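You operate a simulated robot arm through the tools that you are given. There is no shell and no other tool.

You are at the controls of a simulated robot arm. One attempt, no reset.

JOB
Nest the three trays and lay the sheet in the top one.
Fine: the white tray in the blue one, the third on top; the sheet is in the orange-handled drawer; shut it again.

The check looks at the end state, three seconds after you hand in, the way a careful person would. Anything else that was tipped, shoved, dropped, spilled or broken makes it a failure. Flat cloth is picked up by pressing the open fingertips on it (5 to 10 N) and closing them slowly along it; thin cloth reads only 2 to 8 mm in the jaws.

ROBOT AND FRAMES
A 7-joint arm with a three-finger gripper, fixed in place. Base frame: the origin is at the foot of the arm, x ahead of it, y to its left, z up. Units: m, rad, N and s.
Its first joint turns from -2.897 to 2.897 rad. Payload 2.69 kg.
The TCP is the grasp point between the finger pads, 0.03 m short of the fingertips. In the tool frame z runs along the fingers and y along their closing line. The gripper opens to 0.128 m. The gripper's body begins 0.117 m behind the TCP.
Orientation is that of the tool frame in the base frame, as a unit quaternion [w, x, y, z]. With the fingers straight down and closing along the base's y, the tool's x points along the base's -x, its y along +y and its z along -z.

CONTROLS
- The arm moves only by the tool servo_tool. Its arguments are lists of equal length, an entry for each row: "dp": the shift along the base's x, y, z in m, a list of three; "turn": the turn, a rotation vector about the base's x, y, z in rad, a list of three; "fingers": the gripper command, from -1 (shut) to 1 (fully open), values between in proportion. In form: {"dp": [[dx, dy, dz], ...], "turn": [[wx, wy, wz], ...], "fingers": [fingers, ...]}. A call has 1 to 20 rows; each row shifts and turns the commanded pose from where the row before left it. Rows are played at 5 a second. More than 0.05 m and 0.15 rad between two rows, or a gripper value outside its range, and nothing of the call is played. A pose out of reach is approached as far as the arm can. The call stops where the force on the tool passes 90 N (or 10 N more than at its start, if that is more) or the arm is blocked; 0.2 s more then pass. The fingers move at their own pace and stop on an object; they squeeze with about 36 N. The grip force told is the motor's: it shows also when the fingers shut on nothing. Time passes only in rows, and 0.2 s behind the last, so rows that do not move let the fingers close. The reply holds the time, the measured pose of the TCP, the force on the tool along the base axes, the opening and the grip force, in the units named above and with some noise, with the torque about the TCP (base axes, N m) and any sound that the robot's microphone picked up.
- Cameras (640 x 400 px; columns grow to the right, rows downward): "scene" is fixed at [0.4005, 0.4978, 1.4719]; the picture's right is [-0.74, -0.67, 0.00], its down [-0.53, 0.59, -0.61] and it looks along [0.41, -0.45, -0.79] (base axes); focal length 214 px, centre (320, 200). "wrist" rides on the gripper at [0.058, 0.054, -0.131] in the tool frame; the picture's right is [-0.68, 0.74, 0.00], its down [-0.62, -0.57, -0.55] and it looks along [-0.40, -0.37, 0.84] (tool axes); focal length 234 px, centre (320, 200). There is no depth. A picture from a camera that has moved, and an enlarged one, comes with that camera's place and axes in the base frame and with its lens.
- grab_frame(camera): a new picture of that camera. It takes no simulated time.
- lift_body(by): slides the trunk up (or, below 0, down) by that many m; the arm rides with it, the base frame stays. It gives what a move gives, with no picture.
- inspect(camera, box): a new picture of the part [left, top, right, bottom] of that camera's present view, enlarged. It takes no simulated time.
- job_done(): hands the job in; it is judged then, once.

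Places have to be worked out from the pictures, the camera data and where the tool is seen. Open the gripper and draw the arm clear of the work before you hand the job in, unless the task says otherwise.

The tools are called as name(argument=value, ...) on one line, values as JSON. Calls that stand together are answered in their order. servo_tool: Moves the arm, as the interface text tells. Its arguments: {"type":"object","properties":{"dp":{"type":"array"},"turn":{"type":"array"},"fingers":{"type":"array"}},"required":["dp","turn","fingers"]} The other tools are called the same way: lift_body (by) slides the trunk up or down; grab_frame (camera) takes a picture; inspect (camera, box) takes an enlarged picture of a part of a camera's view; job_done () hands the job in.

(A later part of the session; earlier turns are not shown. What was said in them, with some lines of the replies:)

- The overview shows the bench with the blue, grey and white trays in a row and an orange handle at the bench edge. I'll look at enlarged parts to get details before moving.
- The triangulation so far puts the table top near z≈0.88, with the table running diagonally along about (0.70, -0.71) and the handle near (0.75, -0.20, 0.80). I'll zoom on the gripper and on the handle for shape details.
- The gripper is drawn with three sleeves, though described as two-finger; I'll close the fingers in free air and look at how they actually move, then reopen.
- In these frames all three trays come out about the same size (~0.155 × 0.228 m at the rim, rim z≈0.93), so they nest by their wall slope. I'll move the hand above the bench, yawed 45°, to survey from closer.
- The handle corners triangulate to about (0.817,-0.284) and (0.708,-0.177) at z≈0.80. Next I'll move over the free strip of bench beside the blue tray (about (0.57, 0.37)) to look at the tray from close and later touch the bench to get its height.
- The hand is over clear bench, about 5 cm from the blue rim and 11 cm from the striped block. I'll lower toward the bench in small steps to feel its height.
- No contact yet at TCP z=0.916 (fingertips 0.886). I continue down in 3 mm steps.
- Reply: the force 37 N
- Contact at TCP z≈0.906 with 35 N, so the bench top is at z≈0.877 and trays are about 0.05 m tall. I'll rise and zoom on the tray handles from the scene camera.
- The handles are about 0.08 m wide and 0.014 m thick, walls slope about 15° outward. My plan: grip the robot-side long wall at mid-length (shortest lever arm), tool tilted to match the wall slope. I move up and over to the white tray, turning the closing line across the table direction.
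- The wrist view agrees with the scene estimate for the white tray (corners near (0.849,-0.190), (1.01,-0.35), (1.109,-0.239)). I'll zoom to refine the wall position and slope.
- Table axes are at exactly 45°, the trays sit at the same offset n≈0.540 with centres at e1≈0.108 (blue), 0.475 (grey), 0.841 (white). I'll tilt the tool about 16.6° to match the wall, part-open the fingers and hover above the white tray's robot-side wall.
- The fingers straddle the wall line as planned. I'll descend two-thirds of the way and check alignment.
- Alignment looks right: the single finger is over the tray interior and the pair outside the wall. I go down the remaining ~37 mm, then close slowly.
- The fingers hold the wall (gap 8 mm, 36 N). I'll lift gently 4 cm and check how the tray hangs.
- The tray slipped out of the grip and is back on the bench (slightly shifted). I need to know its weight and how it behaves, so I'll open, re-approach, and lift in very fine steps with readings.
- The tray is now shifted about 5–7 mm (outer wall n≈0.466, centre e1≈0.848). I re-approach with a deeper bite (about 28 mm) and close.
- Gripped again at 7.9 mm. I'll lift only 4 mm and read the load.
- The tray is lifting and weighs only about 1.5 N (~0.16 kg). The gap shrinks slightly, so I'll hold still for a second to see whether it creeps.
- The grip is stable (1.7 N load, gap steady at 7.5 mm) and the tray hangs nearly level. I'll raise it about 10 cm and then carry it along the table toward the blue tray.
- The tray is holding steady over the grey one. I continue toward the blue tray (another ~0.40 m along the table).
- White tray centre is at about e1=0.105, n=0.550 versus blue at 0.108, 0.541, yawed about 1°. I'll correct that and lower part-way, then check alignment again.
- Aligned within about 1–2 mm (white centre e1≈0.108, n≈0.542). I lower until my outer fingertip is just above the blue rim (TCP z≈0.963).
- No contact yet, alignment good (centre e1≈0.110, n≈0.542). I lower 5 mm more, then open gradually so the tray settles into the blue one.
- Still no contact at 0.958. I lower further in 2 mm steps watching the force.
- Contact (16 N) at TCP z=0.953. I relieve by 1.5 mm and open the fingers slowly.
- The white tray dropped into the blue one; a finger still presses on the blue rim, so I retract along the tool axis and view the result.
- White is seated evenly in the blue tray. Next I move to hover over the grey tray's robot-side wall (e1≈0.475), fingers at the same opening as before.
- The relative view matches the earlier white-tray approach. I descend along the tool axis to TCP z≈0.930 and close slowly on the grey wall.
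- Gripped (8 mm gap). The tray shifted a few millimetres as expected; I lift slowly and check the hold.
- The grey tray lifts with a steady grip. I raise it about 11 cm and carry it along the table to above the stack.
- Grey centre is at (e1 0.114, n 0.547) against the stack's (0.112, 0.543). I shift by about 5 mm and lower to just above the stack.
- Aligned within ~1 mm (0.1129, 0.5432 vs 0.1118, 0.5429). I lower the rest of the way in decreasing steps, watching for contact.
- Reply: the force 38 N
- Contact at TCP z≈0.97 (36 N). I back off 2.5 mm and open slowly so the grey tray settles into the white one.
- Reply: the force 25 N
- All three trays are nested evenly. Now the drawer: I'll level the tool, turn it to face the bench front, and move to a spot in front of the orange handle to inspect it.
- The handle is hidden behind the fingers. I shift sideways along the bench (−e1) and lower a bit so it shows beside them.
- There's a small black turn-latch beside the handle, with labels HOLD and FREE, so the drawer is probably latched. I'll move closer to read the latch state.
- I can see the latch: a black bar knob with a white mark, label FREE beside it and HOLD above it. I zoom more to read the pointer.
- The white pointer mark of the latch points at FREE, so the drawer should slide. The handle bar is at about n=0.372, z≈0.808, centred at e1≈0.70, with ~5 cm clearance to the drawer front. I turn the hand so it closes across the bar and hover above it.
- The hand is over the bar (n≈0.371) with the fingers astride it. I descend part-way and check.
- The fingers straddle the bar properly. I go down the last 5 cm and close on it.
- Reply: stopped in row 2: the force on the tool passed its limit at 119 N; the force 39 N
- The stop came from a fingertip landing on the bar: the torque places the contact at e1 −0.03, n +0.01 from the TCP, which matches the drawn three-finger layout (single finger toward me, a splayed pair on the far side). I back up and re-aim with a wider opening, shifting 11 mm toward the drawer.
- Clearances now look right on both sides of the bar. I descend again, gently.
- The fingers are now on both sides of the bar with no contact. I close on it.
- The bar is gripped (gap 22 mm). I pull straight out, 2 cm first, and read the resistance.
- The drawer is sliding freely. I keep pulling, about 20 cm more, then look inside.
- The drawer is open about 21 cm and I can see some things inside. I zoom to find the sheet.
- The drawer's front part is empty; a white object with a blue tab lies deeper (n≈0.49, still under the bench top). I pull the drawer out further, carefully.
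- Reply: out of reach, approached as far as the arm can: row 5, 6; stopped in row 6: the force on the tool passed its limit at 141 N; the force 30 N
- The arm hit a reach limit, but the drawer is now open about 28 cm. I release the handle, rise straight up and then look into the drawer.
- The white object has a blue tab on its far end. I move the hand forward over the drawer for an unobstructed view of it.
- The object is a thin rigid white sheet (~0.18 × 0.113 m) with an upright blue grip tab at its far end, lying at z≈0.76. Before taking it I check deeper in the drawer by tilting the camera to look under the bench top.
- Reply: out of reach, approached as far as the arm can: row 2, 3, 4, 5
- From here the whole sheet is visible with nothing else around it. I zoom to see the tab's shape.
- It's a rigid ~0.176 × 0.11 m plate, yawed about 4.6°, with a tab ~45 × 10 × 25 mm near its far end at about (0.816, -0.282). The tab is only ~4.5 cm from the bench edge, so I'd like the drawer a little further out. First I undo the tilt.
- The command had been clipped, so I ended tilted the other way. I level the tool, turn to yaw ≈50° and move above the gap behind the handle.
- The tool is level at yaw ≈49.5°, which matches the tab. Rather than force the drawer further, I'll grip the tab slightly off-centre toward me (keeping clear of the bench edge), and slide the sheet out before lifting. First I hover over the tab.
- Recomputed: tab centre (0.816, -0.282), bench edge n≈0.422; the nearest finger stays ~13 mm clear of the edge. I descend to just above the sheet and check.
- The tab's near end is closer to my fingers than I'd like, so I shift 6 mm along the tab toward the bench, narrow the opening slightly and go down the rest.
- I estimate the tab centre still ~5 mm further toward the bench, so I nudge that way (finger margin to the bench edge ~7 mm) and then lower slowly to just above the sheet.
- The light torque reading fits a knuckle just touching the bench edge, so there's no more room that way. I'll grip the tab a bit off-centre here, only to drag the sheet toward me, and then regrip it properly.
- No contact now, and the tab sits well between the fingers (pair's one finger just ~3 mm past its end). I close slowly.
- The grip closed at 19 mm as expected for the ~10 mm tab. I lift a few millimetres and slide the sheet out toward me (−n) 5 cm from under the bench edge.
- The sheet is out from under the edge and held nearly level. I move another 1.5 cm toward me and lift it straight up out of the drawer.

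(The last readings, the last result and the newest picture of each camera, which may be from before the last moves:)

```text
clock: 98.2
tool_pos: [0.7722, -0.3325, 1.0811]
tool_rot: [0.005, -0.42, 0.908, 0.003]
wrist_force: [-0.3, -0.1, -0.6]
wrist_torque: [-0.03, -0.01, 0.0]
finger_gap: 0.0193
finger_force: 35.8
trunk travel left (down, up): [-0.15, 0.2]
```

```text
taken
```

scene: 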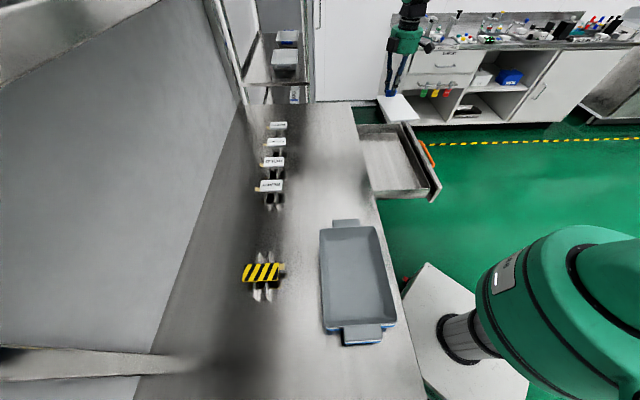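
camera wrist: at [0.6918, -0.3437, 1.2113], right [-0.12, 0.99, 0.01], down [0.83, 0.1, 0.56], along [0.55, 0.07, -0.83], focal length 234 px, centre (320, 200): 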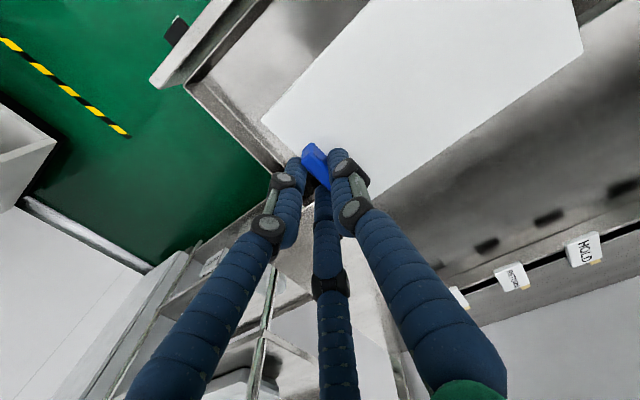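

The sheet is held level and weighs almost nothing. I carry it over the bench to above the tray stack (TCP target ≈ (0.513, 0.250)), turning 4.5° so its long side follows the tray.

servo_tool(dp=[[-0.0072, 0.0162, 0], [-0.0072, 0.0162, 0], [-0.0144, 0.03235, 0], [-0.0144, 0.03235, 0], [-0.0144, 0.03235, 0], [-0.0144, 0.03235, 0], [-0.0144, 0.03235, 0], [-0.0144, 0.03235, 0], [-0.0144, 0.03235, 0], [-0.0144, 0.03235, 0], [-0.0144, 0.03235, 0], [-0.0144, 0.03235, 0], [-0.0144, 0.03235, 0], [-0.0144, 0.03235, 0], [-0.0144, 0.03235, 0], [-0.0144, 0.03235, 0], [-0.0144, 0.03235, 0], [-0.0144, 0.03235, 0], [-0.0072, 0.0162, 0], [-0.0072, 0.0162, 0]], turn=[[0, 0, -0.004], [0, 0, -0.004], [0, 0, -0.004], [0, 0, -0.004], [0, 0, -0.004], [0, 0, -0.004], [0, 0, -0.004], [0, 0, -0.004], [0, 0, -0.004], [0, 0, -0.004], [0, 0, -0.004], [0, 0, -0.004], [0, 0, -0.004], [0, 0, -0.004], [0, 0, -0.004], [0, 0, -0.004], [0, 0, -0.004], [0, 0, -0.004], [0, 0, -0.004], [0, 0, -0.003]], fingers=[-1, -1, -1, -1, -1, -1, -1, -1, -1, -1, -1, -1, -1, -1, -1, -1, -1, -1, -1, -1])

grab_frame(camera="scene")

grab_frame(camera="wrist")

inspect(camera="scene", box=[290, 190, 430, 360])

```text
clock: 102.4
tool_pos: [0.5116, 0.2498, 1.0821]
tool_rot: [0.005, -0.383, 0.924, 0.002]
wrist_force: [0.1, -0.2, -0.1]
wrist_torque: [0.01, 0.01, 0.0]
finger_gap: 0.0193
finger_force: 36.1
trunk travel left (down, up): [-0.15, 0.2]
```

```text
taken
```

scene: 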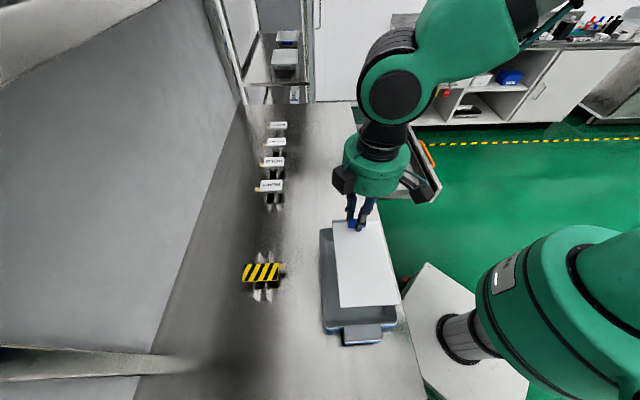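

```text
taken
camera wrist: at [0.4305, 0.2465, 1.2112], right [-0.04, 1.0, 0.01], down [0.83, 0.03, 0.56], along [0.55, 0.03, -0.83], focal length 234 px, centre (320, 200)
```

wrist: 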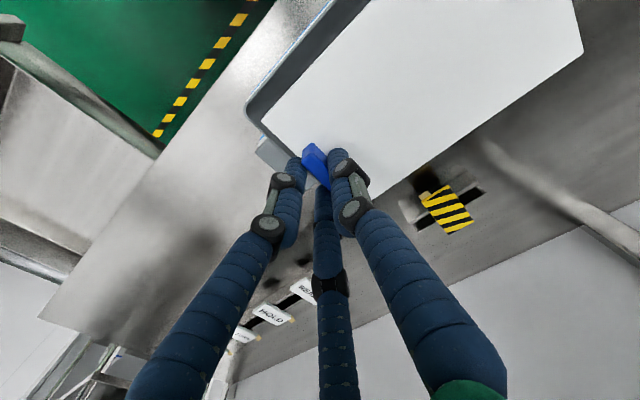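

```text
2.35 times, centred on (360, 275) of scene
camera zoom: at [0.4005, 0.4978, 1.4719], right [-0.74, -0.67, 0.0], down [-0.53, 0.59, -0.61], along [0.41, -0.45, -0.79], focal length 505 px, centre (226, 24)
```

zoom: 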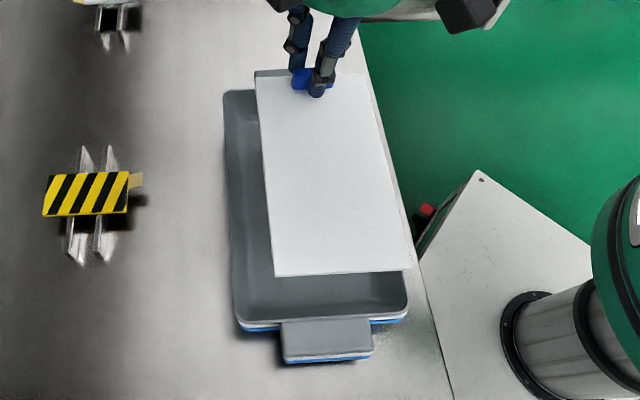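

The sheet hangs level; its centre is at about (e1 0.101, n 0.541) over the tray's (0.110, 0.543). I shift it ~4 mm and lower it into the top tray.

servo_tool(dp=[[0.0042, -0.0014, 0], [0, 0, -0.02], [0, 0, -0.025], [0, 0, -0.025], [0, 0, -0.015], [0, 0, 0]], turn=[[0, 0, 0.003], [0, 0, 0], [0, 0, 0], [0, 0, 0], [0, 0, 0], [0, 0, 0]], fingers=[-1, -1, -1, -1, -1, -1])

inspect(camera="scene", box=[300, 210, 420, 350])

grab_frame(camera="wrist")

```text
clock: 103.8
tool_pos: [0.5177, 0.2467, 0.9972]
tool_rot: [0.005, -0.385, 0.923, 0.002]
wrist_force: [0.1, 0.3, -1.0]
wrist_torque: [-0.06, -0.02, 0.0]
finger_gap: 0.0192
finger_force: 35.9
trunk travel left (down, up): [-0.15, 0.2]
```

```text
2.86 times, centred on (360, 280) of scene
camera zoom: at [0.4005, 0.4978, 1.4719], right [-0.74, -0.67, 0.0], down [-0.53, 0.59, -0.61], along [0.41, -0.45, -0.79], focal length 613 px, centre (206, -29)
```

zoom: 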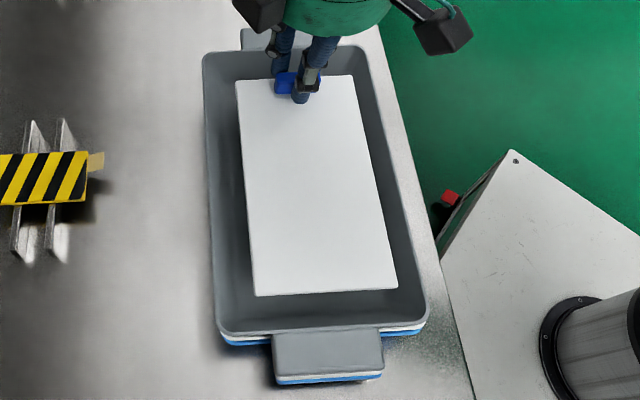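

```text
taken
camera wrist: at [0.4348, 0.2431, 1.1265], right [-0.05, 1.0, 0.01], down [0.83, 0.03, 0.56], along [0.55, 0.03, -0.83], focal length 234 px, centre (320, 200)
```

wrist: 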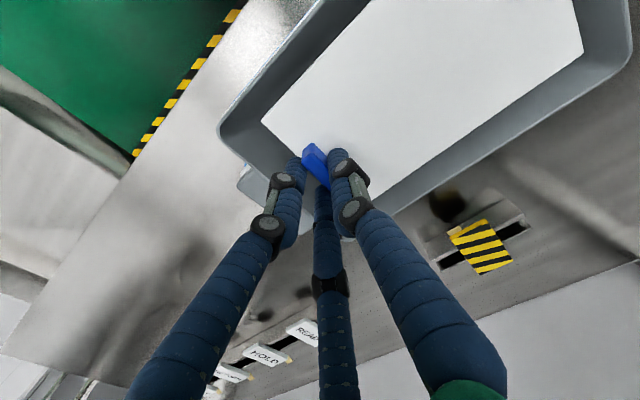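

The sheet is inside the tray outline, with about 4 mm bias toward me. I shift 3.5 mm outward and keep lowering toward the tray floor.

servo_tool(dp=[[0.0025, 0.0025, 0], [0, 0, -0.012], [0, 0, -0.01], [0, 0, -0.006], [0, 0, 0]], turn=[[0, 0, 0], [0, 0, 0], [0, 0, 0], [0, 0, 0], [0, 0, 0]], fingers=[-1, -1, -1, -1, -1])

servo_tool(dp=[[0, 0, -0.003], [0, 0, -0.003], [0, 0, 0]], turn=[[0, 0, 0], [0, 0, 0], [0, 0, 0]], fingers=[-1, -1, -1])

inspect(camera="scene", box=[300, 210, 420, 350])

```text
clock: 105.0
tool_pos: [0.5191, 0.2489, 0.9685]
tool_rot: [0.005, -0.385, 0.923, 0.001]
wrist_force: [-0.2, 0.0, -1.4]
wrist_torque: [-0.02, 0.01, -0.02]
finger_gap: 0.0191
finger_force: 36.1
trunk travel left (down, up): [-0.15, 0.2]
```

```text
clock: 105.8
tool_pos: [0.5173, 0.2496, 0.9628]
tool_rot: [0.005, -0.385, 0.923, 0.001]
wrist_force: [1.1, 0.4, -1.0]
wrist_torque: [-0.02, 0.05, 0.02]
finger_gap: 0.0193
finger_force: 36.0
trunk travel left (down, up): [-0.15, 0.2]
```

```text
2.86 times, centred on (360, 280) of scene
camera zoom: at [0.4005, 0.4978, 1.4719], right [-0.74, -0.67, 0.0], down [-0.53, 0.59, -0.61], along [0.41, -0.45, -0.79], focal length 613 px, centre (206, -29)
```

zoom: 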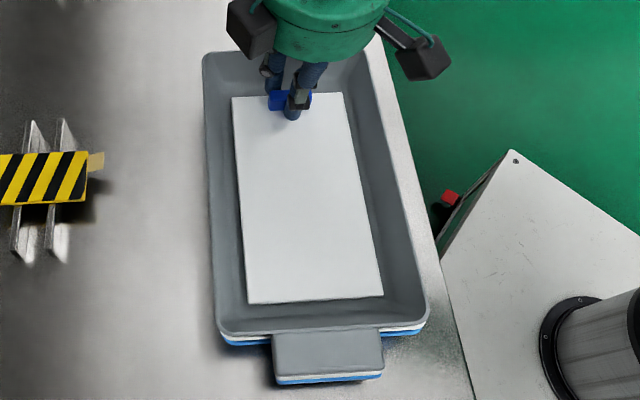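

Still free; the sheet fits well within the tray. I continue down in small steps to touch the floor.

servo_tool(dp=[[0, 0, -0.003], [0, 0, -0.003], [0, 0, 0]], turn=[[0, 0, 0], [0, 0, 0], [0, 0, 0]], fingers=[-1, -1, -1])

servo_tool(dp=[[0, 0, -0.002], [0, 0, -0.002], [0, 0, 0]], turn=[[0, 0, 0], [0, 0, 0], [0, 0, 0]], fingers=[-1, -1, -1])

servo_tool(dp=[[0, 0, -0.002], [0, 0, -0.001], [0, 0, 0]], turn=[[0, 0, 0], [0, 0, 0], [0, 0, 0]], fingers=[-1, -1, -1])

```text
clock: 106.6
tool_pos: [0.5185, 0.2495, 0.9591]
tool_rot: [0.007, -0.385, 0.923, 0.001]
wrist_force: [-3.3, -3.2, 41.2]
wrist_torque: [0.09, 0.39, 0.08]
finger_gap: 0.0191
finger_force: 36.3
trunk travel left (down, up): [-0.15, 0.2]
```

```text
clock: 107.4
tool_pos: [0.518, 0.2512, 0.9534]
tool_rot: [0.007, -0.384, 0.923, 0.003]
wrist_force: [6.6, 2.4, 37.4]
wrist_torque: [0.42, -0.04, -0.02]
finger_gap: 0.0192
finger_force: 36.6
trunk travel left (down, up): [-0.15, 0.2]
```

```text
clock: 108.2
tool_pos: [0.5183, 0.2496, 0.9514]
tool_rot: [0.006, -0.384, 0.923, 0.002]
wrist_force: [6.0, -3.4, 48.8]
wrist_torque: [-0.01, 0.31, -0.02]
finger_gap: 0.0191
finger_force: 35.9
trunk travel left (down, up): [-0.15, 0.2]
```

I pressed more than intended (about 40–49 N) — the stack or sheet settled by several millimetres. I back off 3 mm to unload and look.

servo_tool(dp=[[0, 0, 0.002], [0, 0, 0.001], [0, 0, 0]], turn=[[0, 0, 0], [0, 0, 0], [0, 0, 0]], fingers=[-1, -1, -1])

inspect(camera="scene", box=[300, 210, 420, 350])

grab_frame(camera="wrist")

```text
clock: 109.0
tool_pos: [0.5172, 0.2496, 0.9505]
tool_rot: [0.004, -0.384, 0.923, 0.002]
wrist_force: [3.4, 2.3, 16.0]
wrist_torque: [0.37, -0.32, -0.1]
finger_gap: 0.0193
finger_force: 35.4
trunk travel left (down, up): [-0.15, 0.2]
```

```text
2.86 times, centred on (360, 280) of scene
camera zoom: at [0.4005, 0.4978, 1.4719], right [-0.74, -0.67, 0.0], down [-0.53, 0.59, -0.61], along [0.41, -0.45, -0.79], focal length 613 px, centre (206, -29)
```

zoom: 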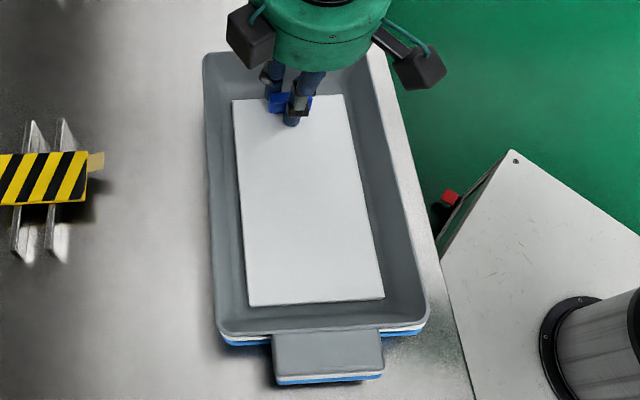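

```text
taken
camera wrist: at [0.4358, 0.2462, 1.0812], right [-0.05, 1.0, 0.01], down [0.83, 0.04, 0.55], along [0.55, 0.03, -0.83], focal length 234 px, centre (320, 200)
```

wrist: 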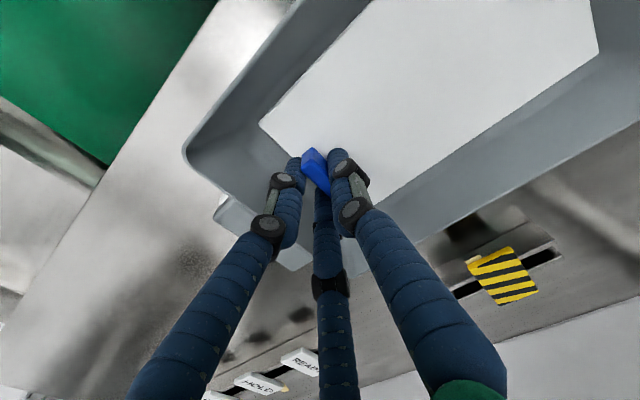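

The sheet lies flat on the tray floor; the fingers just slid down along the tab. I unload another millimetre, open a little, and rise straight up.

servo_tool(dp=[[0, 0, 0.0015], [0, 0, 0], [0, 0, 0], [0, 0, 0]], turn=[[0, 0, 0], [0, 0, 0], [0, 0, 0], [0, 0, 0]], fingers=[-1, -0.6, -0.5, -0.5])

inspect(camera="wrist", box=[200, 80, 460, 260])

```text
clock: 110.0
tool_pos: [0.5183, 0.2513, 0.953]
tool_rot: [0.004, -0.384, 0.923, 0.002]
wrist_force: [0.2, 0.8, 0.1]
wrist_torque: [-0.02, 0.01, -0.01]
finger_gap: 0.032
finger_force: 0.0
trunk travel left (down, up): [-0.15, 0.2]
```

```text
2.22 times, centred on (330, 170) of wrist
camera zoom: at [0.4368, 0.2465, 1.0832], right [-0.05, 1.0, 0.01], down [0.83, 0.03, 0.55], along [0.55, 0.03, -0.83], focal length 520 px, centre (298, 267)
```

zoom: 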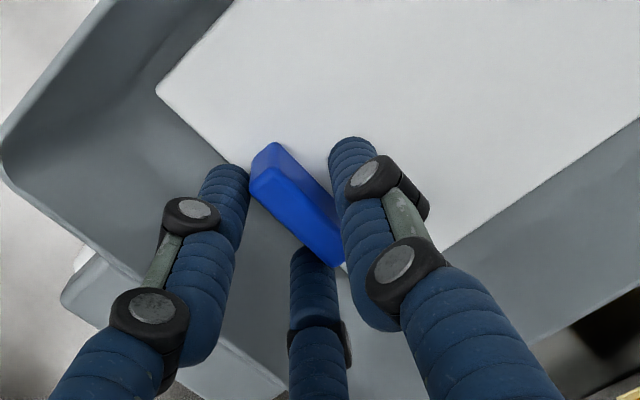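

The tab is free and no forces remain. I raise straight up and check the tray.

servo_tool(dp=[[0, 0, 0.01], [0, 0, 0.02], [0, 0, 0.03], [0, 0, 0.04], [0, 0, 0.04], [0, 0, 0.03], [0, 0, 0]], turn=[[0, 0, 0], [0, 0, 0], [0, 0, 0], [0, 0, 0], [0, 0, 0], [0, 0, 0], [0, 0, 0]], fingers=[-0.5, -0.5, -0.5, -0.5, -0.5, -0.5, -0.5])

inspect(camera="scene", box=[300, 210, 420, 350])

grab_frame(camera="wrist")

```text
clock: 111.6
tool_pos: [0.5166, 0.2513, 1.1253]
tool_rot: [0.005, -0.384, 0.923, 0.002]
wrist_force: [0.2, 0.0, 0.2]
wrist_torque: [0.0, 0.0, 0.03]
finger_gap: 0.0322
finger_force: 0.0
trunk travel left (down, up): [-0.15, 0.2]
```

```text
2.86 times, centred on (360, 280) of scene
camera zoom: at [0.4005, 0.4978, 1.4719], right [-0.74, -0.67, 0.0], down [-0.53, 0.59, -0.61], along [0.41, -0.45, -0.79], focal length 613 px, centre (206, -29)
```

zoom: 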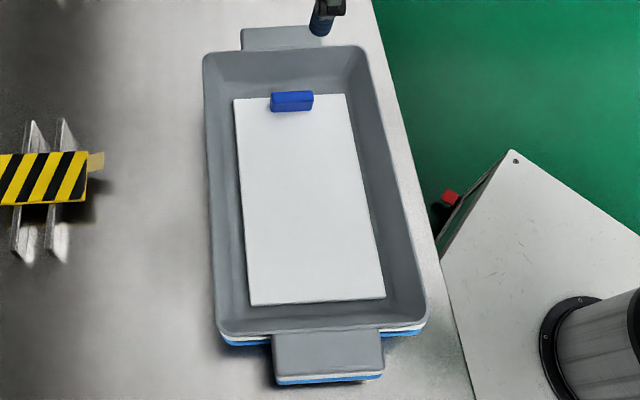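

```text
taken
camera wrist: at [0.4348, 0.246, 1.2542], right [-0.05, 1.0, 0.01], down [0.83, 0.03, 0.56], along [0.55, 0.03, -0.83], focal length 234 px, centre (320, 200)
```

wrist: 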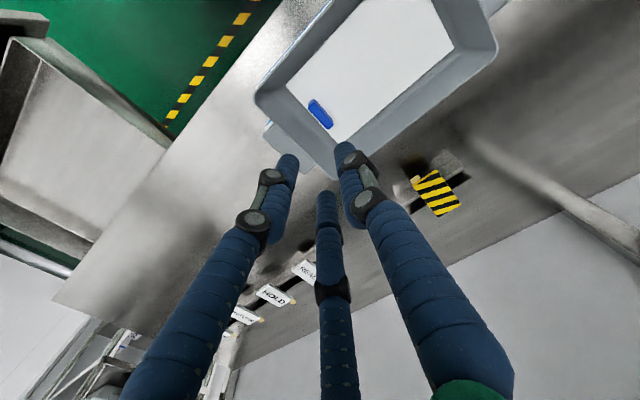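

The sheet lies flat in the top tray. Now the drawer: I close the fingers, move to a spot in front of the handle and come down there to push it shut.

servo_tool(dp=[[-0.0014, -0.04, 0], [-0.0014, -0.042, 0], [-0.0014, -0.042, 0], [-0.0014, -0.042, 0], [-0.0014, -0.042, 0], [-0.0014, -0.042, 0], [-0.0014, -0.042, 0], [-0.0014, -0.042, 0], [-0.0014, -0.042, 0], [-0.0014, -0.042, 0], [-0.0014, -0.042, 0], [-0.0014, -0.042, 0], [-0.0014, -0.042, 0], [-0.0014, -0.042, 0], [-0.0014, -0.042, 0], [-0.0014, -0.042, 0], [-0.0014, -0.042, 0], [-0.0014, -0.037, 0], [0, 0, 0]], turn=[[0, 0, 0], [0, 0, 0], [0, 0, 0], [0, 0, 0], [0, 0, 0], [0, 0, 0], [0, 0, 0], [0, 0, 0], [0, 0, 0], [0, 0, 0], [0, 0, 0], [0, 0, 0], [0, 0, 0], [0, 0, 0], [0, 0, 0], [0, 0, 0], [0, 0, 0], [0, 0, 0], [0, 0, 0]], fingers=[-0.5, -0.5, -0.5, -1, -1, -1, -1, -1, -1, -1, -1, -1, -1, -1, -1, -1, -1, -1, -1])

grab_frame(camera="wrist")

grab_frame(camera="scene")

```text
clock: 115.6
tool_pos: [0.4925, -0.4978, 1.1229]
tool_rot: [0.006, -0.384, 0.923, 0.002]
wrist_force: [0.0, -0.2, -0.3]
wrist_torque: [0.09, -0.02, -0.03]
finger_gap: 0.0019
finger_force: 31.6
trunk travel left (down, up): [-0.15, 0.2]
```

```text
taken
camera wrist: at [0.4099, -0.5027, 1.2533], right [-0.05, 1.0, 0.01], down [0.83, 0.03, 0.56], along [0.55, 0.03, -0.83], focal length 234 px, centre (320, 200)
```

wrist: 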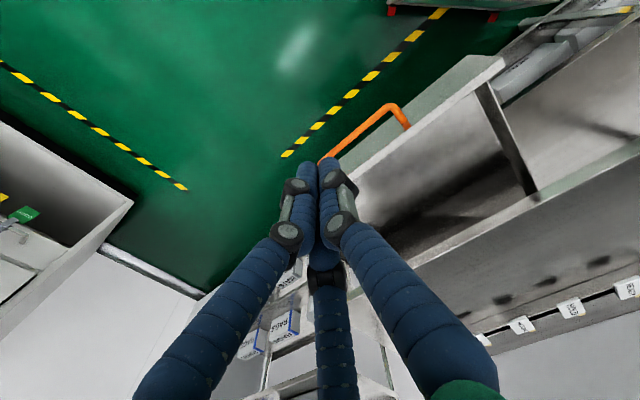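

```text
taken
```

scene: 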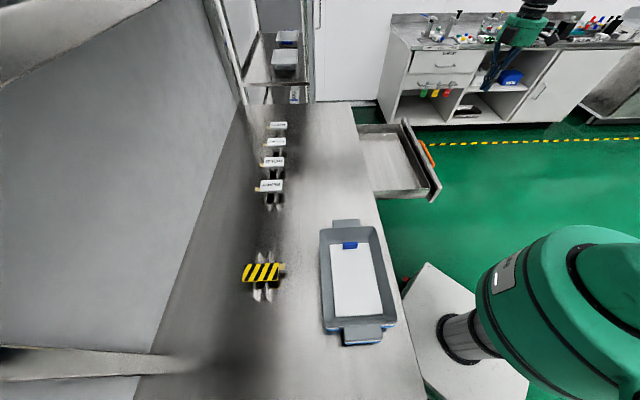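

I'm in front of the handle's centre with ~9 cm to spare. I descend to handle height.

servo_tool(dp=[[0, 0, -0.04], [0, 0, -0.04], [0, 0, -0.04], [0, 0, -0.04], [0, 0, -0.04], [0, 0, -0.04], [0, 0, -0.04], [0, 0, -0.04], [0, 0, 0]], turn=[[0, 0, 0], [0, 0, 0], [0, 0, 0], [0, 0, 0], [0, 0, 0], [0, 0, 0], [0, 0, 0], [0, 0, 0], [0, 0, 0]], fingers=[-1, -1, -1, -1, -1, -1, -1, -1, -1])

grab_frame(camera="wrist")

inspect(camera="scene", box=[360, 80, 500, 210])

```text
clock: 117.6
tool_pos: [0.4929, -0.5001, 0.8057]
tool_rot: [0.004, -0.385, 0.923, 0.002]
wrist_force: [0.1, -0.2, -0.6]
wrist_torque: [0.02, 0.03, 0.02]
finger_gap: 0.0021
finger_force: 31.6
trunk travel left (down, up): [-0.15, 0.2]
```

```text
taken
camera wrist: at [0.4111, -0.5042, 0.9346], right [-0.05, 1.0, 0.01], down [0.83, 0.03, 0.56], along [0.55, 0.03, -0.83], focal length 234 px, centre (320, 200)
```

wrist: 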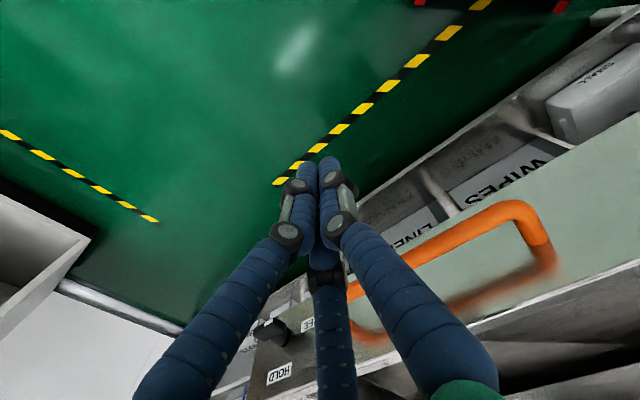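

```text
3.08 times, centred on (430, 145) of scene
camera zoom: at [0.4005, 0.4978, 1.4719], right [-0.74, -0.67, 0.0], down [-0.53, 0.59, -0.61], along [0.41, -0.45, -0.79], focal length 660 px, centre (-18, 369)
```

zoom: 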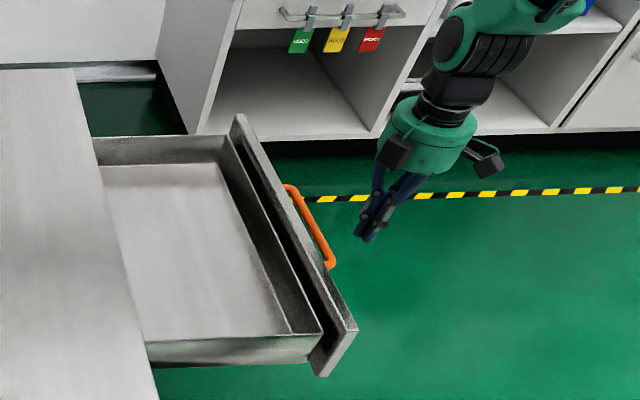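

Positioned in front of the bar. I push along +n; first 12 cm, then check.

servo_tool(dp=[[0.0141, 0.0141, 0], [0.0141, 0.0141, 0], [0.0106, 0.0106, 0], [0.0106, 0.0106, 0], [0.0106, 0.0106, 0], [0.0141, 0.0141, 0], [0.0141, 0.0141, 0], [0, 0, 0]], turn=[[0, 0, 0], [0, 0, 0], [0, 0, 0], [0, 0, 0], [0, 0, 0], [0, 0, 0], [0, 0, 0], [0, 0, 0]], fingers=[-1, -1, -1, -1, -1, -1, -1, -1])

grab_frame(camera="wrist")

inspect(camera="scene", box=[340, 80, 480, 210])

```text
clock: 119.4
tool_pos: [0.5814, -0.4099, 0.8034]
tool_rot: [0.005, -0.384, 0.923, 0.002]
wrist_force: [2.1, 0.0, 1.6]
wrist_torque: [-0.02, 0.06, -0.01]
finger_gap: 0.0023
finger_force: 31.5
trunk travel left (down, up): [-0.15, 0.2]
```

```text
taken
camera wrist: at [0.4997, -0.4136, 0.9336], right [-0.05, 1.0, 0.01], down [0.83, 0.03, 0.56], along [0.55, 0.03, -0.83], focal length 234 px, centre (320, 200)
```

wrist: 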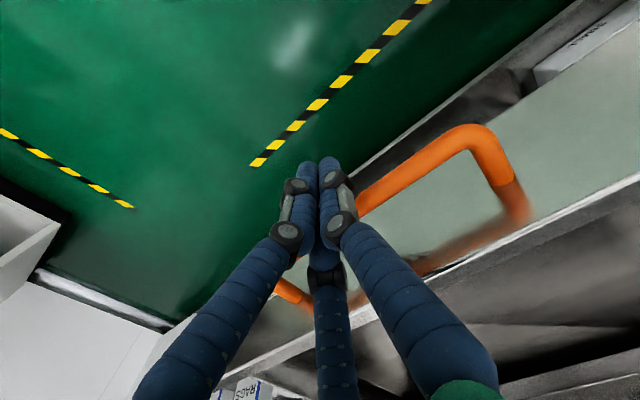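

```text
3.08 times, centred on (410, 145) of scene
camera zoom: at [0.4005, 0.4978, 1.4719], right [-0.74, -0.67, 0.0], down [-0.53, 0.59, -0.61], along [0.41, -0.45, -0.79], focal length 660 px, centre (43, 369)
```

zoom: 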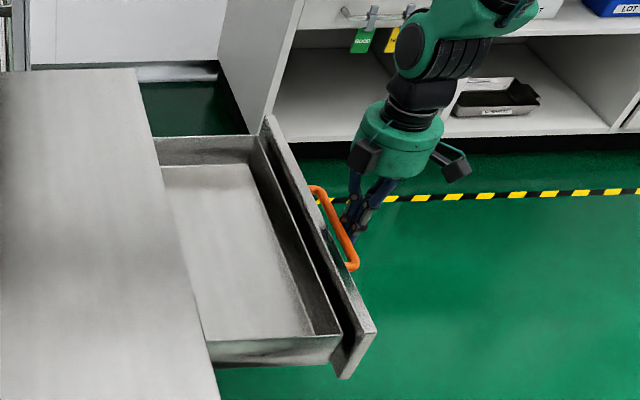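

The drawer is sliding in smoothly with almost no force. I continue pushing, slowing near the end.

servo_tool(dp=[[0.0141, 0.0141, 0], [0.0141, 0.0141, 0], [0.0141, 0.0141, 0], [0.0141, 0.0141, 0], [0.0141, 0.0141, 0], [0.0141, 0.0141, 0], [0.0141, 0.0141, 0], [0.0141, 0.0141, 0], [0.0106, 0.0106, 0], [0.0071, 0.0071, 0], [0.0071, 0.0071, 0], [0, 0, 0]], turn=[[0, 0, 0], [0, 0, 0], [0, 0, 0], [0, 0, 0], [0, 0, 0], [0, 0, 0], [0, 0, 0], [0, 0, 0], [0, 0, 0], [0, 0, 0], [0, 0, 0], [0, 0, 0]], fingers=[-1, -1, -1, -1, -1, -1, -1, -1, -1, -1, -1, -1])

grab_frame(camera="wrist")

inspect(camera="scene", box=[320, 80, 460, 210])

```text
clock: 122.0
tool_pos: [0.7192, -0.2734, 0.8038]
tool_rot: [0.004, -0.385, 0.923, 0.002]
wrist_force: [-0.6, -0.2, -0.1]
wrist_torque: [0.0, 0.01, -0.02]
finger_gap: 0.0025
finger_force: 31.1
trunk travel left (down, up): [-0.15, 0.2]
```

```text
taken
camera wrist: at [0.6375, -0.2771, 0.9336], right [-0.05, 1.0, 0.01], down [0.83, 0.03, 0.56], along [0.55, 0.03, -0.83], focal length 234 px, centre (320, 200)
```

wrist: 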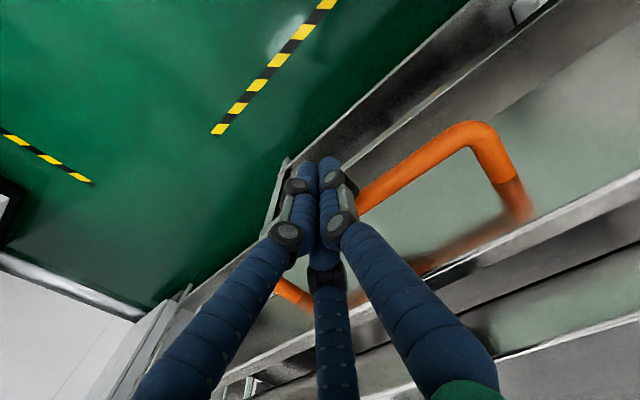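

```text
3.08 times, centred on (390, 145) of scene
camera zoom: at [0.4005, 0.4978, 1.4719], right [-0.74, -0.67, 0.0], down [-0.53, 0.59, -0.61], along [0.41, -0.45, -0.79], focal length 660 px, centre (105, 369)
```

zoom: 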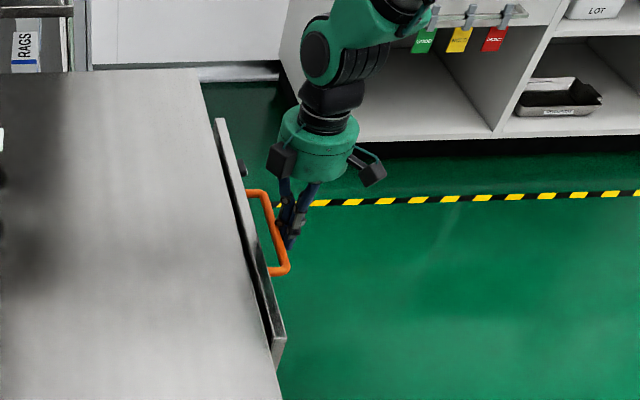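

About 3–4 cm remain. I continue with small steps until the drawer stops.

servo_tool(dp=[[0.0057, 0.0057, 0], [0.0057, 0.0057, 0], [0.0057, 0.0057, 0], [0, 0, 0]], turn=[[0, 0, 0], [0, 0, 0], [0, 0, 0], [0, 0, 0]], fingers=[-1, -1, -1, -1])

inspect(camera="scene", box=[340, 110, 400, 190])

```text
clock: 123.0
tool_pos: [0.736, -0.2555, 0.804]
tool_rot: [0.005, -0.385, 0.923, 0.002]
wrist_force: [-0.3, -0.3, 0.1]
wrist_torque: [0.01, 0.01, 0.01]
finger_gap: 0.0019
finger_force: 31.2
trunk travel left (down, up): [-0.15, 0.2]
```

```text
5.00 times, centred on (370, 150) of scene
camera zoom: at [0.4005, 0.4978, 1.4719], right [-0.74, -0.67, 0.0], down [-0.53, 0.59, -0.61], along [0.41, -0.45, -0.79], focal length 1072 px, centre (70, 450)
```

zoom: 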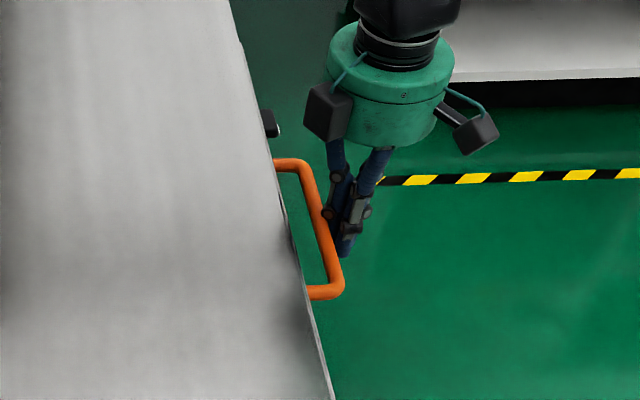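

Nearly closed. A few more millimetres, watching for the end-stop force.

servo_tool(dp=[[0.0028, 0.0028, 0], [0.0028, 0.0028, 0], [0, 0, 0]], turn=[[0, 0, 0], [0, 0, 0], [0, 0, 0]], fingers=[-1, -1, -1])

```text
clock: 123.8
tool_pos: [0.7422, -0.2494, 0.8043]
tool_rot: [0.005, -0.384, 0.923, 0.002]
wrist_force: [-0.1, -0.3, 0.8]
wrist_torque: [-0.03, -0.02, 0.0]
finger_gap: 0.002
finger_force: 31.0
trunk travel left (down, up): [-0.15, 0.2]
```

servo_tool(dp=[[0.0028, 0.0028, 0], [0.0028, 0.0028, 0], [0, 0, 0]], turn=[[0, 0, 0], [0, 0, 0], [0, 0, 0]], fingers=[-1, -1, -1])

inspect(camera="scene", box=[340, 110, 400, 190])

grab_frame(camera="wrist")

```text
clock: 124.6
tool_pos: [0.7463, -0.2445, 0.803]
tool_rot: [0.005, -0.385, 0.923, 0.002]
wrist_force: [-7.4, -7.4, 1.7]
wrist_torque: [0.05, -0.07, -0.09]
finger_gap: 0.0021
finger_force: 31.6
trunk travel left (down, up): [-0.15, 0.2]
```

```text
5.00 times, centred on (370, 150) of scene
camera zoom: at [0.4005, 0.4978, 1.4719], right [-0.74, -0.67, 0.0], down [-0.53, 0.59, -0.61], along [0.41, -0.45, -0.79], focal length 1072 px, centre (70, 450)
```

zoom: 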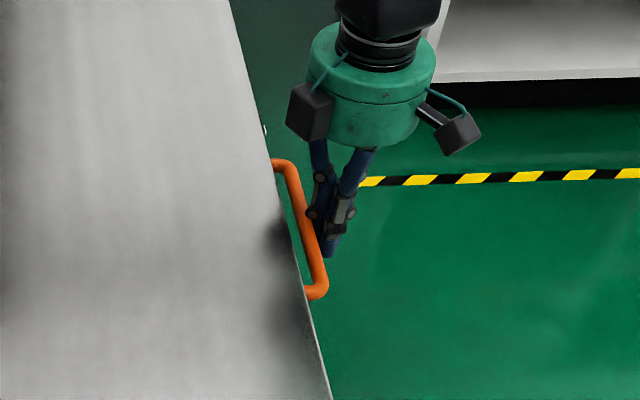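

```text
taken
camera wrist: at [0.6652, -0.2497, 0.9334], right [-0.05, 1.0, 0.01], down [0.83, 0.03, 0.56], along [0.55, 0.03, -0.83], focal length 234 px, centre (320, 200)
```

wrist: 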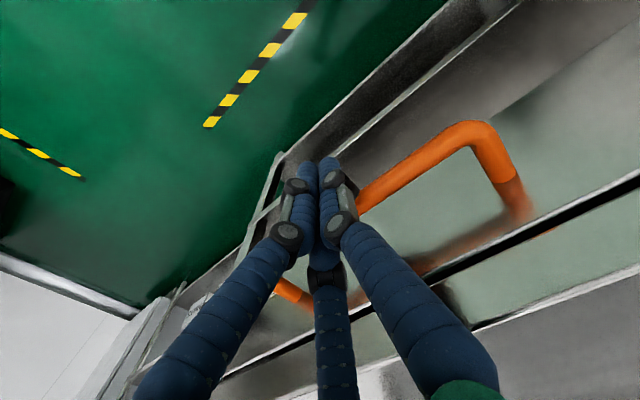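

There's now ~10 N reaction, so the drawer has reached its stop. I push 2–3 mm more to be sure it's fully home.

servo_tool(dp=[[0.0014, 0.0014, 0], [0.0007, 0.0007, 0], [0, 0, 0]], turn=[[0, 0, 0], [0, 0, 0], [0, 0, 0]], fingers=[-1, -1, -1])

inspect(camera="scene", box=[290, 90, 410, 220])

```text
clock: 125.4
tool_pos: [0.7472, -0.2452, 0.8042]
tool_rot: [0.004, -0.383, 0.924, 0.003]
wrist_force: [-30.9, -41.4, 1.8]
wrist_torque: [0.2, -0.14, -0.44]
finger_gap: 0.002
finger_force: 31.8
trunk travel left (down, up): [-0.15, 0.2]
```

```text
3.08 times, centred on (350, 155) of scene
camera zoom: at [0.4005, 0.4978, 1.4719], right [-0.74, -0.67, 0.0], down [-0.53, 0.59, -0.61], along [0.41, -0.45, -0.79], focal length 660 px, centre (228, 338)
```

zoom: 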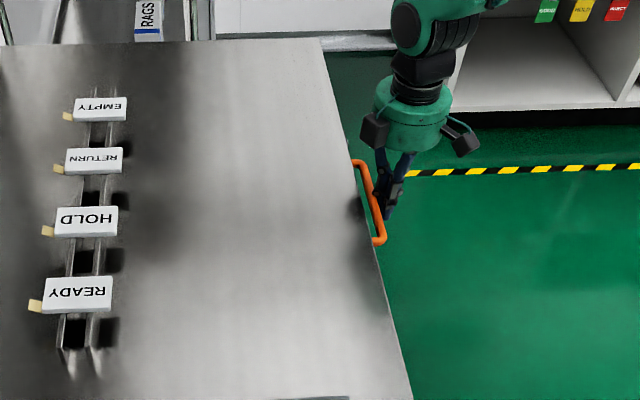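

The reaction rose to ~50 N with no motion and the handle is exactly where it was at the start, so the drawer is shut. I back away from the handle, then rise clear.

servo_tool(dp=[[-0.007, -0.007, 0], [-0.014, -0.014, 0], [-0.021, -0.021, 0], [-0.021, -0.021, 0], [0, 0, 0.04], [0, 0, 0.045], [0, 0, 0.045], [0, 0, 0.045], [0, 0, 0.045], [0, 0, 0.045], [0, 0, 0.045], [0, 0, 0.03], [0, 0, 0]], turn=[[0, 0, 0], [0, 0, 0], [0, 0, 0], [0, 0, 0], [0, 0, 0], [0, 0, 0], [0, 0, 0], [0, 0, 0], [0, 0, 0], [0, 0, 0], [0, 0, 0], [0, 0, 0], [0, 0, 0]], fingers=[-1, -1, -1, -1, -1, -1, -1, -1, 0, 0.5, 1, 1, 1])

grab_frame(camera="scene")

inspect(camera="scene", box=[300, 210, 420, 350])

inspect(camera="scene", box=[290, 90, 410, 220])

grab_frame(camera="wrist")

```text
clock: 128.2
tool_pos: [0.6874, -0.306, 1.1436]
tool_rot: [0.005, -0.384, 0.923, 0.003]
wrist_force: [0.1, 0.6, 0.7]
wrist_torque: [-0.01, -0.03, 0.03]
finger_gap: 0.1283
finger_force: 0.0
trunk travel left (down, up): [-0.15, 0.2]
```

```text
taken
```

scene: 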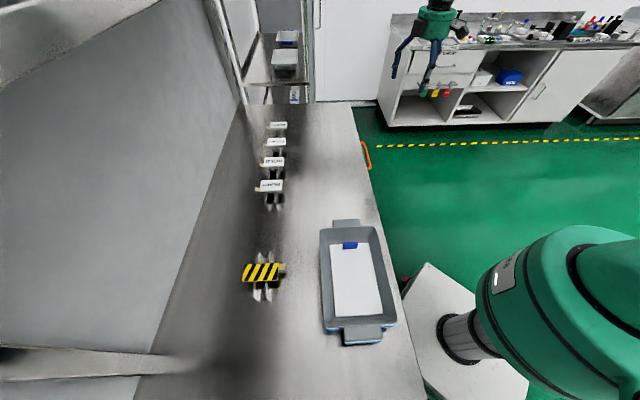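

```text
2.86 times, centred on (360, 280) of scene
camera zoom: at [0.4005, 0.4978, 1.4719], right [-0.74, -0.67, 0.0], down [-0.53, 0.59, -0.61], along [0.41, -0.45, -0.79], focal length 613 px, centre (206, -29)
```

zoom: 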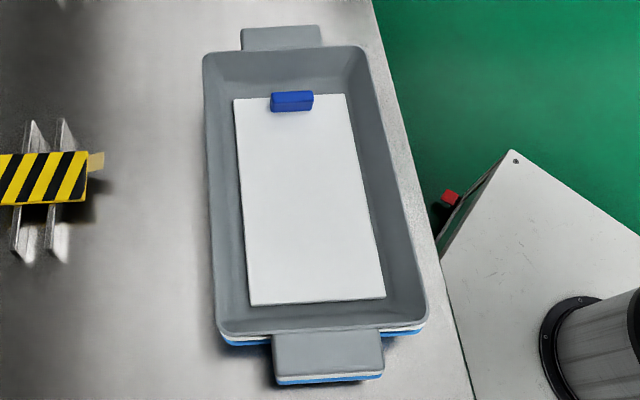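

```text
3.08 times, centred on (350, 155) of scene
camera zoom: at [0.4005, 0.4978, 1.4719], right [-0.74, -0.67, 0.0], down [-0.53, 0.59, -0.61], along [0.41, -0.45, -0.79], focal length 660 px, centre (228, 338)
```

zoom: 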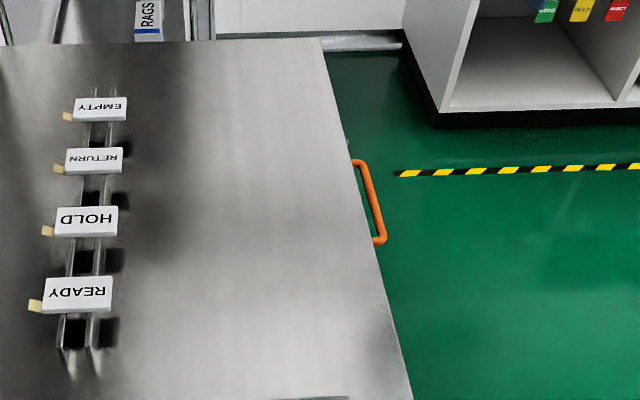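

```text
taken
camera wrist: at [0.6054, -0.3106, 1.2732], right [-0.05, 1.0, 0.01], down [0.83, 0.03, 0.56], along [0.55, 0.03, -0.83], focal length 234 px, centre (320, 200)
```

wrist: 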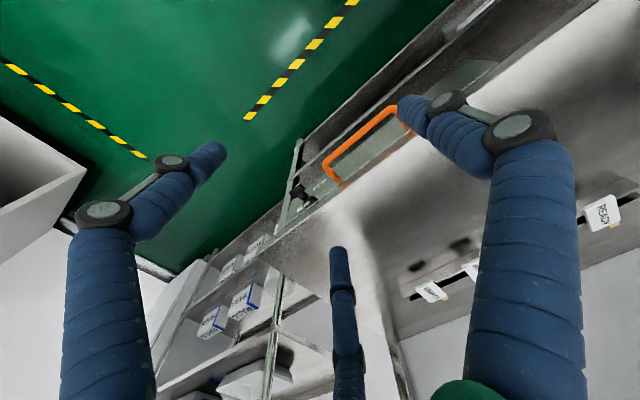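

Drawer shut, trays nested, sheet in the top tray. For a last check of the stack's seating I move the hand near the robot side to view it from another angle.

servo_tool(dp=[[-0.033, 0.03, 0], [-0.033, 0.03, 0], [-0.033, 0.03, 0], [-0.033, 0.03, 0], [-0.033, 0.03, 0], [-0.033, 0.03, 0], [-0.033, 0.03, 0], [-0.033, 0.03, 0], [-0.033, 0.03, 0], [-0.033, 0.03, 0], [0, 0, 0]], turn=[[0, 0, 0], [0, 0, 0], [0, 0, 0], [0, 0, 0], [0, 0, 0], [0, 0, 0], [0, 0, 0], [0, 0, 0], [0, 0, 0], [0, 0, 0], [0, 0, 0]], fingers=[1, 1, 1, 1, 1, 1, 1, 1, 1, 1, 1])

grab_frame(camera="wrist")

inspect(camera="wrist", box=[400, 0, 640, 200])

```text
clock: 130.6
tool_pos: [0.3555, -0.0036, 1.1435]
tool_rot: [0.005, -0.383, 0.924, 0.002]
wrist_force: [-0.8, 0.0, 0.6]
wrist_torque: [-0.01, -0.08, -0.01]
finger_gap: 0.1279
finger_force: 0.0
trunk travel left (down, up): [-0.15, 0.2]
```

```text
taken
camera wrist: at [0.2738, -0.0081, 1.2745], right [-0.05, 1.0, 0.01], down [0.83, 0.03, 0.56], along [0.55, 0.03, -0.83], focal length 234 px, centre (320, 200)
```

wrist: 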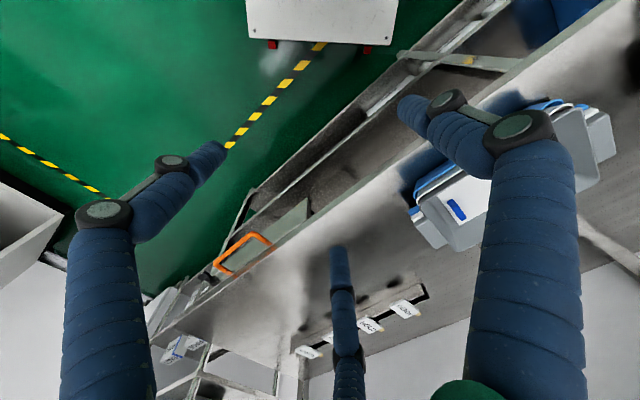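

```text
2.00 times, centred on (520, 100) of wrist
camera zoom: at [0.2738, -0.0081, 1.2745], right [-0.05, 1.0, 0.01], down [0.83, 0.03, 0.56], along [0.55, 0.03, -0.83], focal length 468 px, centre (-80, 400)
```

zoom: 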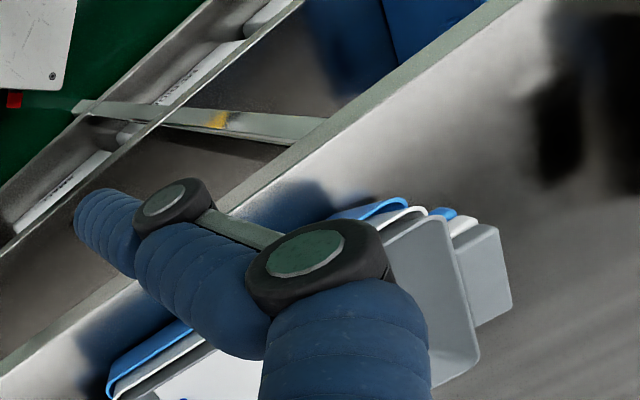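

The open finger blocks part of the view; I briefly close the fingers for a clear look (and will reopen afterwards).

servo_tool(dp=[[0, 0, 0], [0, 0, 0], [0, 0, 0]], turn=[[0, 0, 0], [0, 0, 0], [0, 0, 0]], fingers=[-1, -1, -1])

inspect(camera="wrist", box=[380, 60, 640, 270])

inspect(camera="wrist", box=[130, 160, 330, 360])

```text
clock: 131.4
tool_pos: [0.3565, -0.0051, 1.1439]
tool_rot: [0.004, -0.384, 0.923, 0.002]
wrist_force: [-0.3, 0.5, 0.3]
wrist_torque: [-0.02, -0.02, 0.03]
finger_gap: 0.0022
finger_force: 31.2
trunk travel left (down, up): [-0.15, 0.2]
```

```text
1.90 times, centred on (510, 165) of wrist
camera zoom: at [0.275, -0.0085, 1.2743], right [-0.05, 1.0, 0.01], down [0.83, 0.03, 0.56], along [0.55, 0.03, -0.83], focal length 446 px, centre (-42, 267)
```

zoom: 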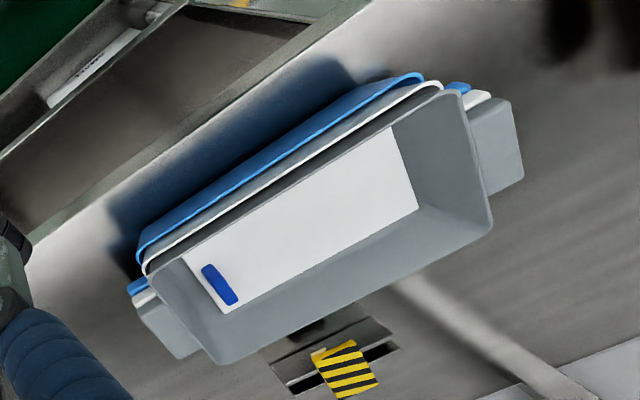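

```text
2.00 times, centred on (230, 260) of wrist
camera zoom: at [0.275, -0.0085, 1.2743], right [-0.05, 1.0, 0.01], down [0.83, 0.03, 0.56], along [0.55, 0.03, -0.83], focal length 468 px, centre (500, 80)
```

zoom: 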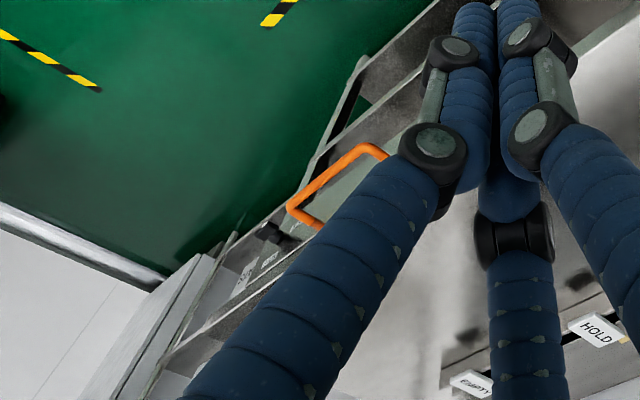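

The stack is evenly nested (blue, white, grey), the sheet lies flat in the top tray and the drawer is shut. I open the gripper here, clear of the bench.

servo_tool(dp=[[0, 0, 0.02], [0, 0, 0], [0, 0, 0], [0, 0, 0]], turn=[[0, 0, 0], [0, 0, 0], [0, 0, 0], [0, 0, 0]], fingers=[1, 1, 1, 1])

grab_frame(camera="scene")

```text
clock: 132.4
tool_pos: [0.3573, -0.0037, 1.1655]
tool_rot: [0.005, -0.384, 0.923, 0.002]
wrist_force: [-0.1, -0.1, 0.0]
wrist_torque: [0.03, 0.0, -0.02]
finger_gap: 0.1278
finger_force: 0.0
trunk travel left (down, up): [-0.15, 0.2]
```

```text
taken
```

scene: 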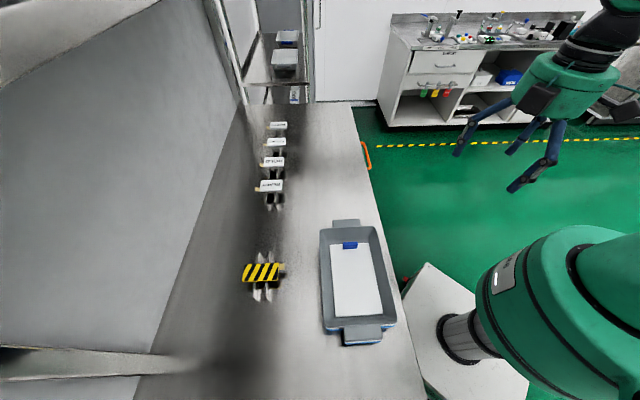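

The final view shows the nested stack with the sheet, the shut drawer, and everything else untouched; the gripper is open and clear. I hand the job in.

job_done()

```text
The job is handed in.
```

I handed the job in with the trays nested, the sheet in the top one and the drawer shut; I haven't seen the check's verdict.

- **Trays:** White is in the blue tray and grey is on top. A last look from the robot side showed the three rims evenly spaced.
- **Sheet:** It turned out to be a thin rigid plate with a blue tab, not cloth. It lies flat on the floor of the grey tray.
- **Drawer:** I pushed it until it stopped moving under about 50 N, and the handle was back where it started. The latch beside it was on FREE when I arrived, and I left it alone.
- **Arm:** The gripper is open and off the bench, in front of the robot.

Some moments were rougher than planned:
- **White tray:** It slipped from my first grip while I was lifting it. It stayed upright on the bench and moved a few millimetres.
- **Handle:** A fingertip came down on the bar at about 119 N.
- **Drawer opening:** Opening it all the way pulled the handle to about 141 N at the limit of my reach.
- **Sheet placement:** I pressed it into the tray with up to about 49 N.

I saw no damage or anything else disturbed in the pictures afterwards.
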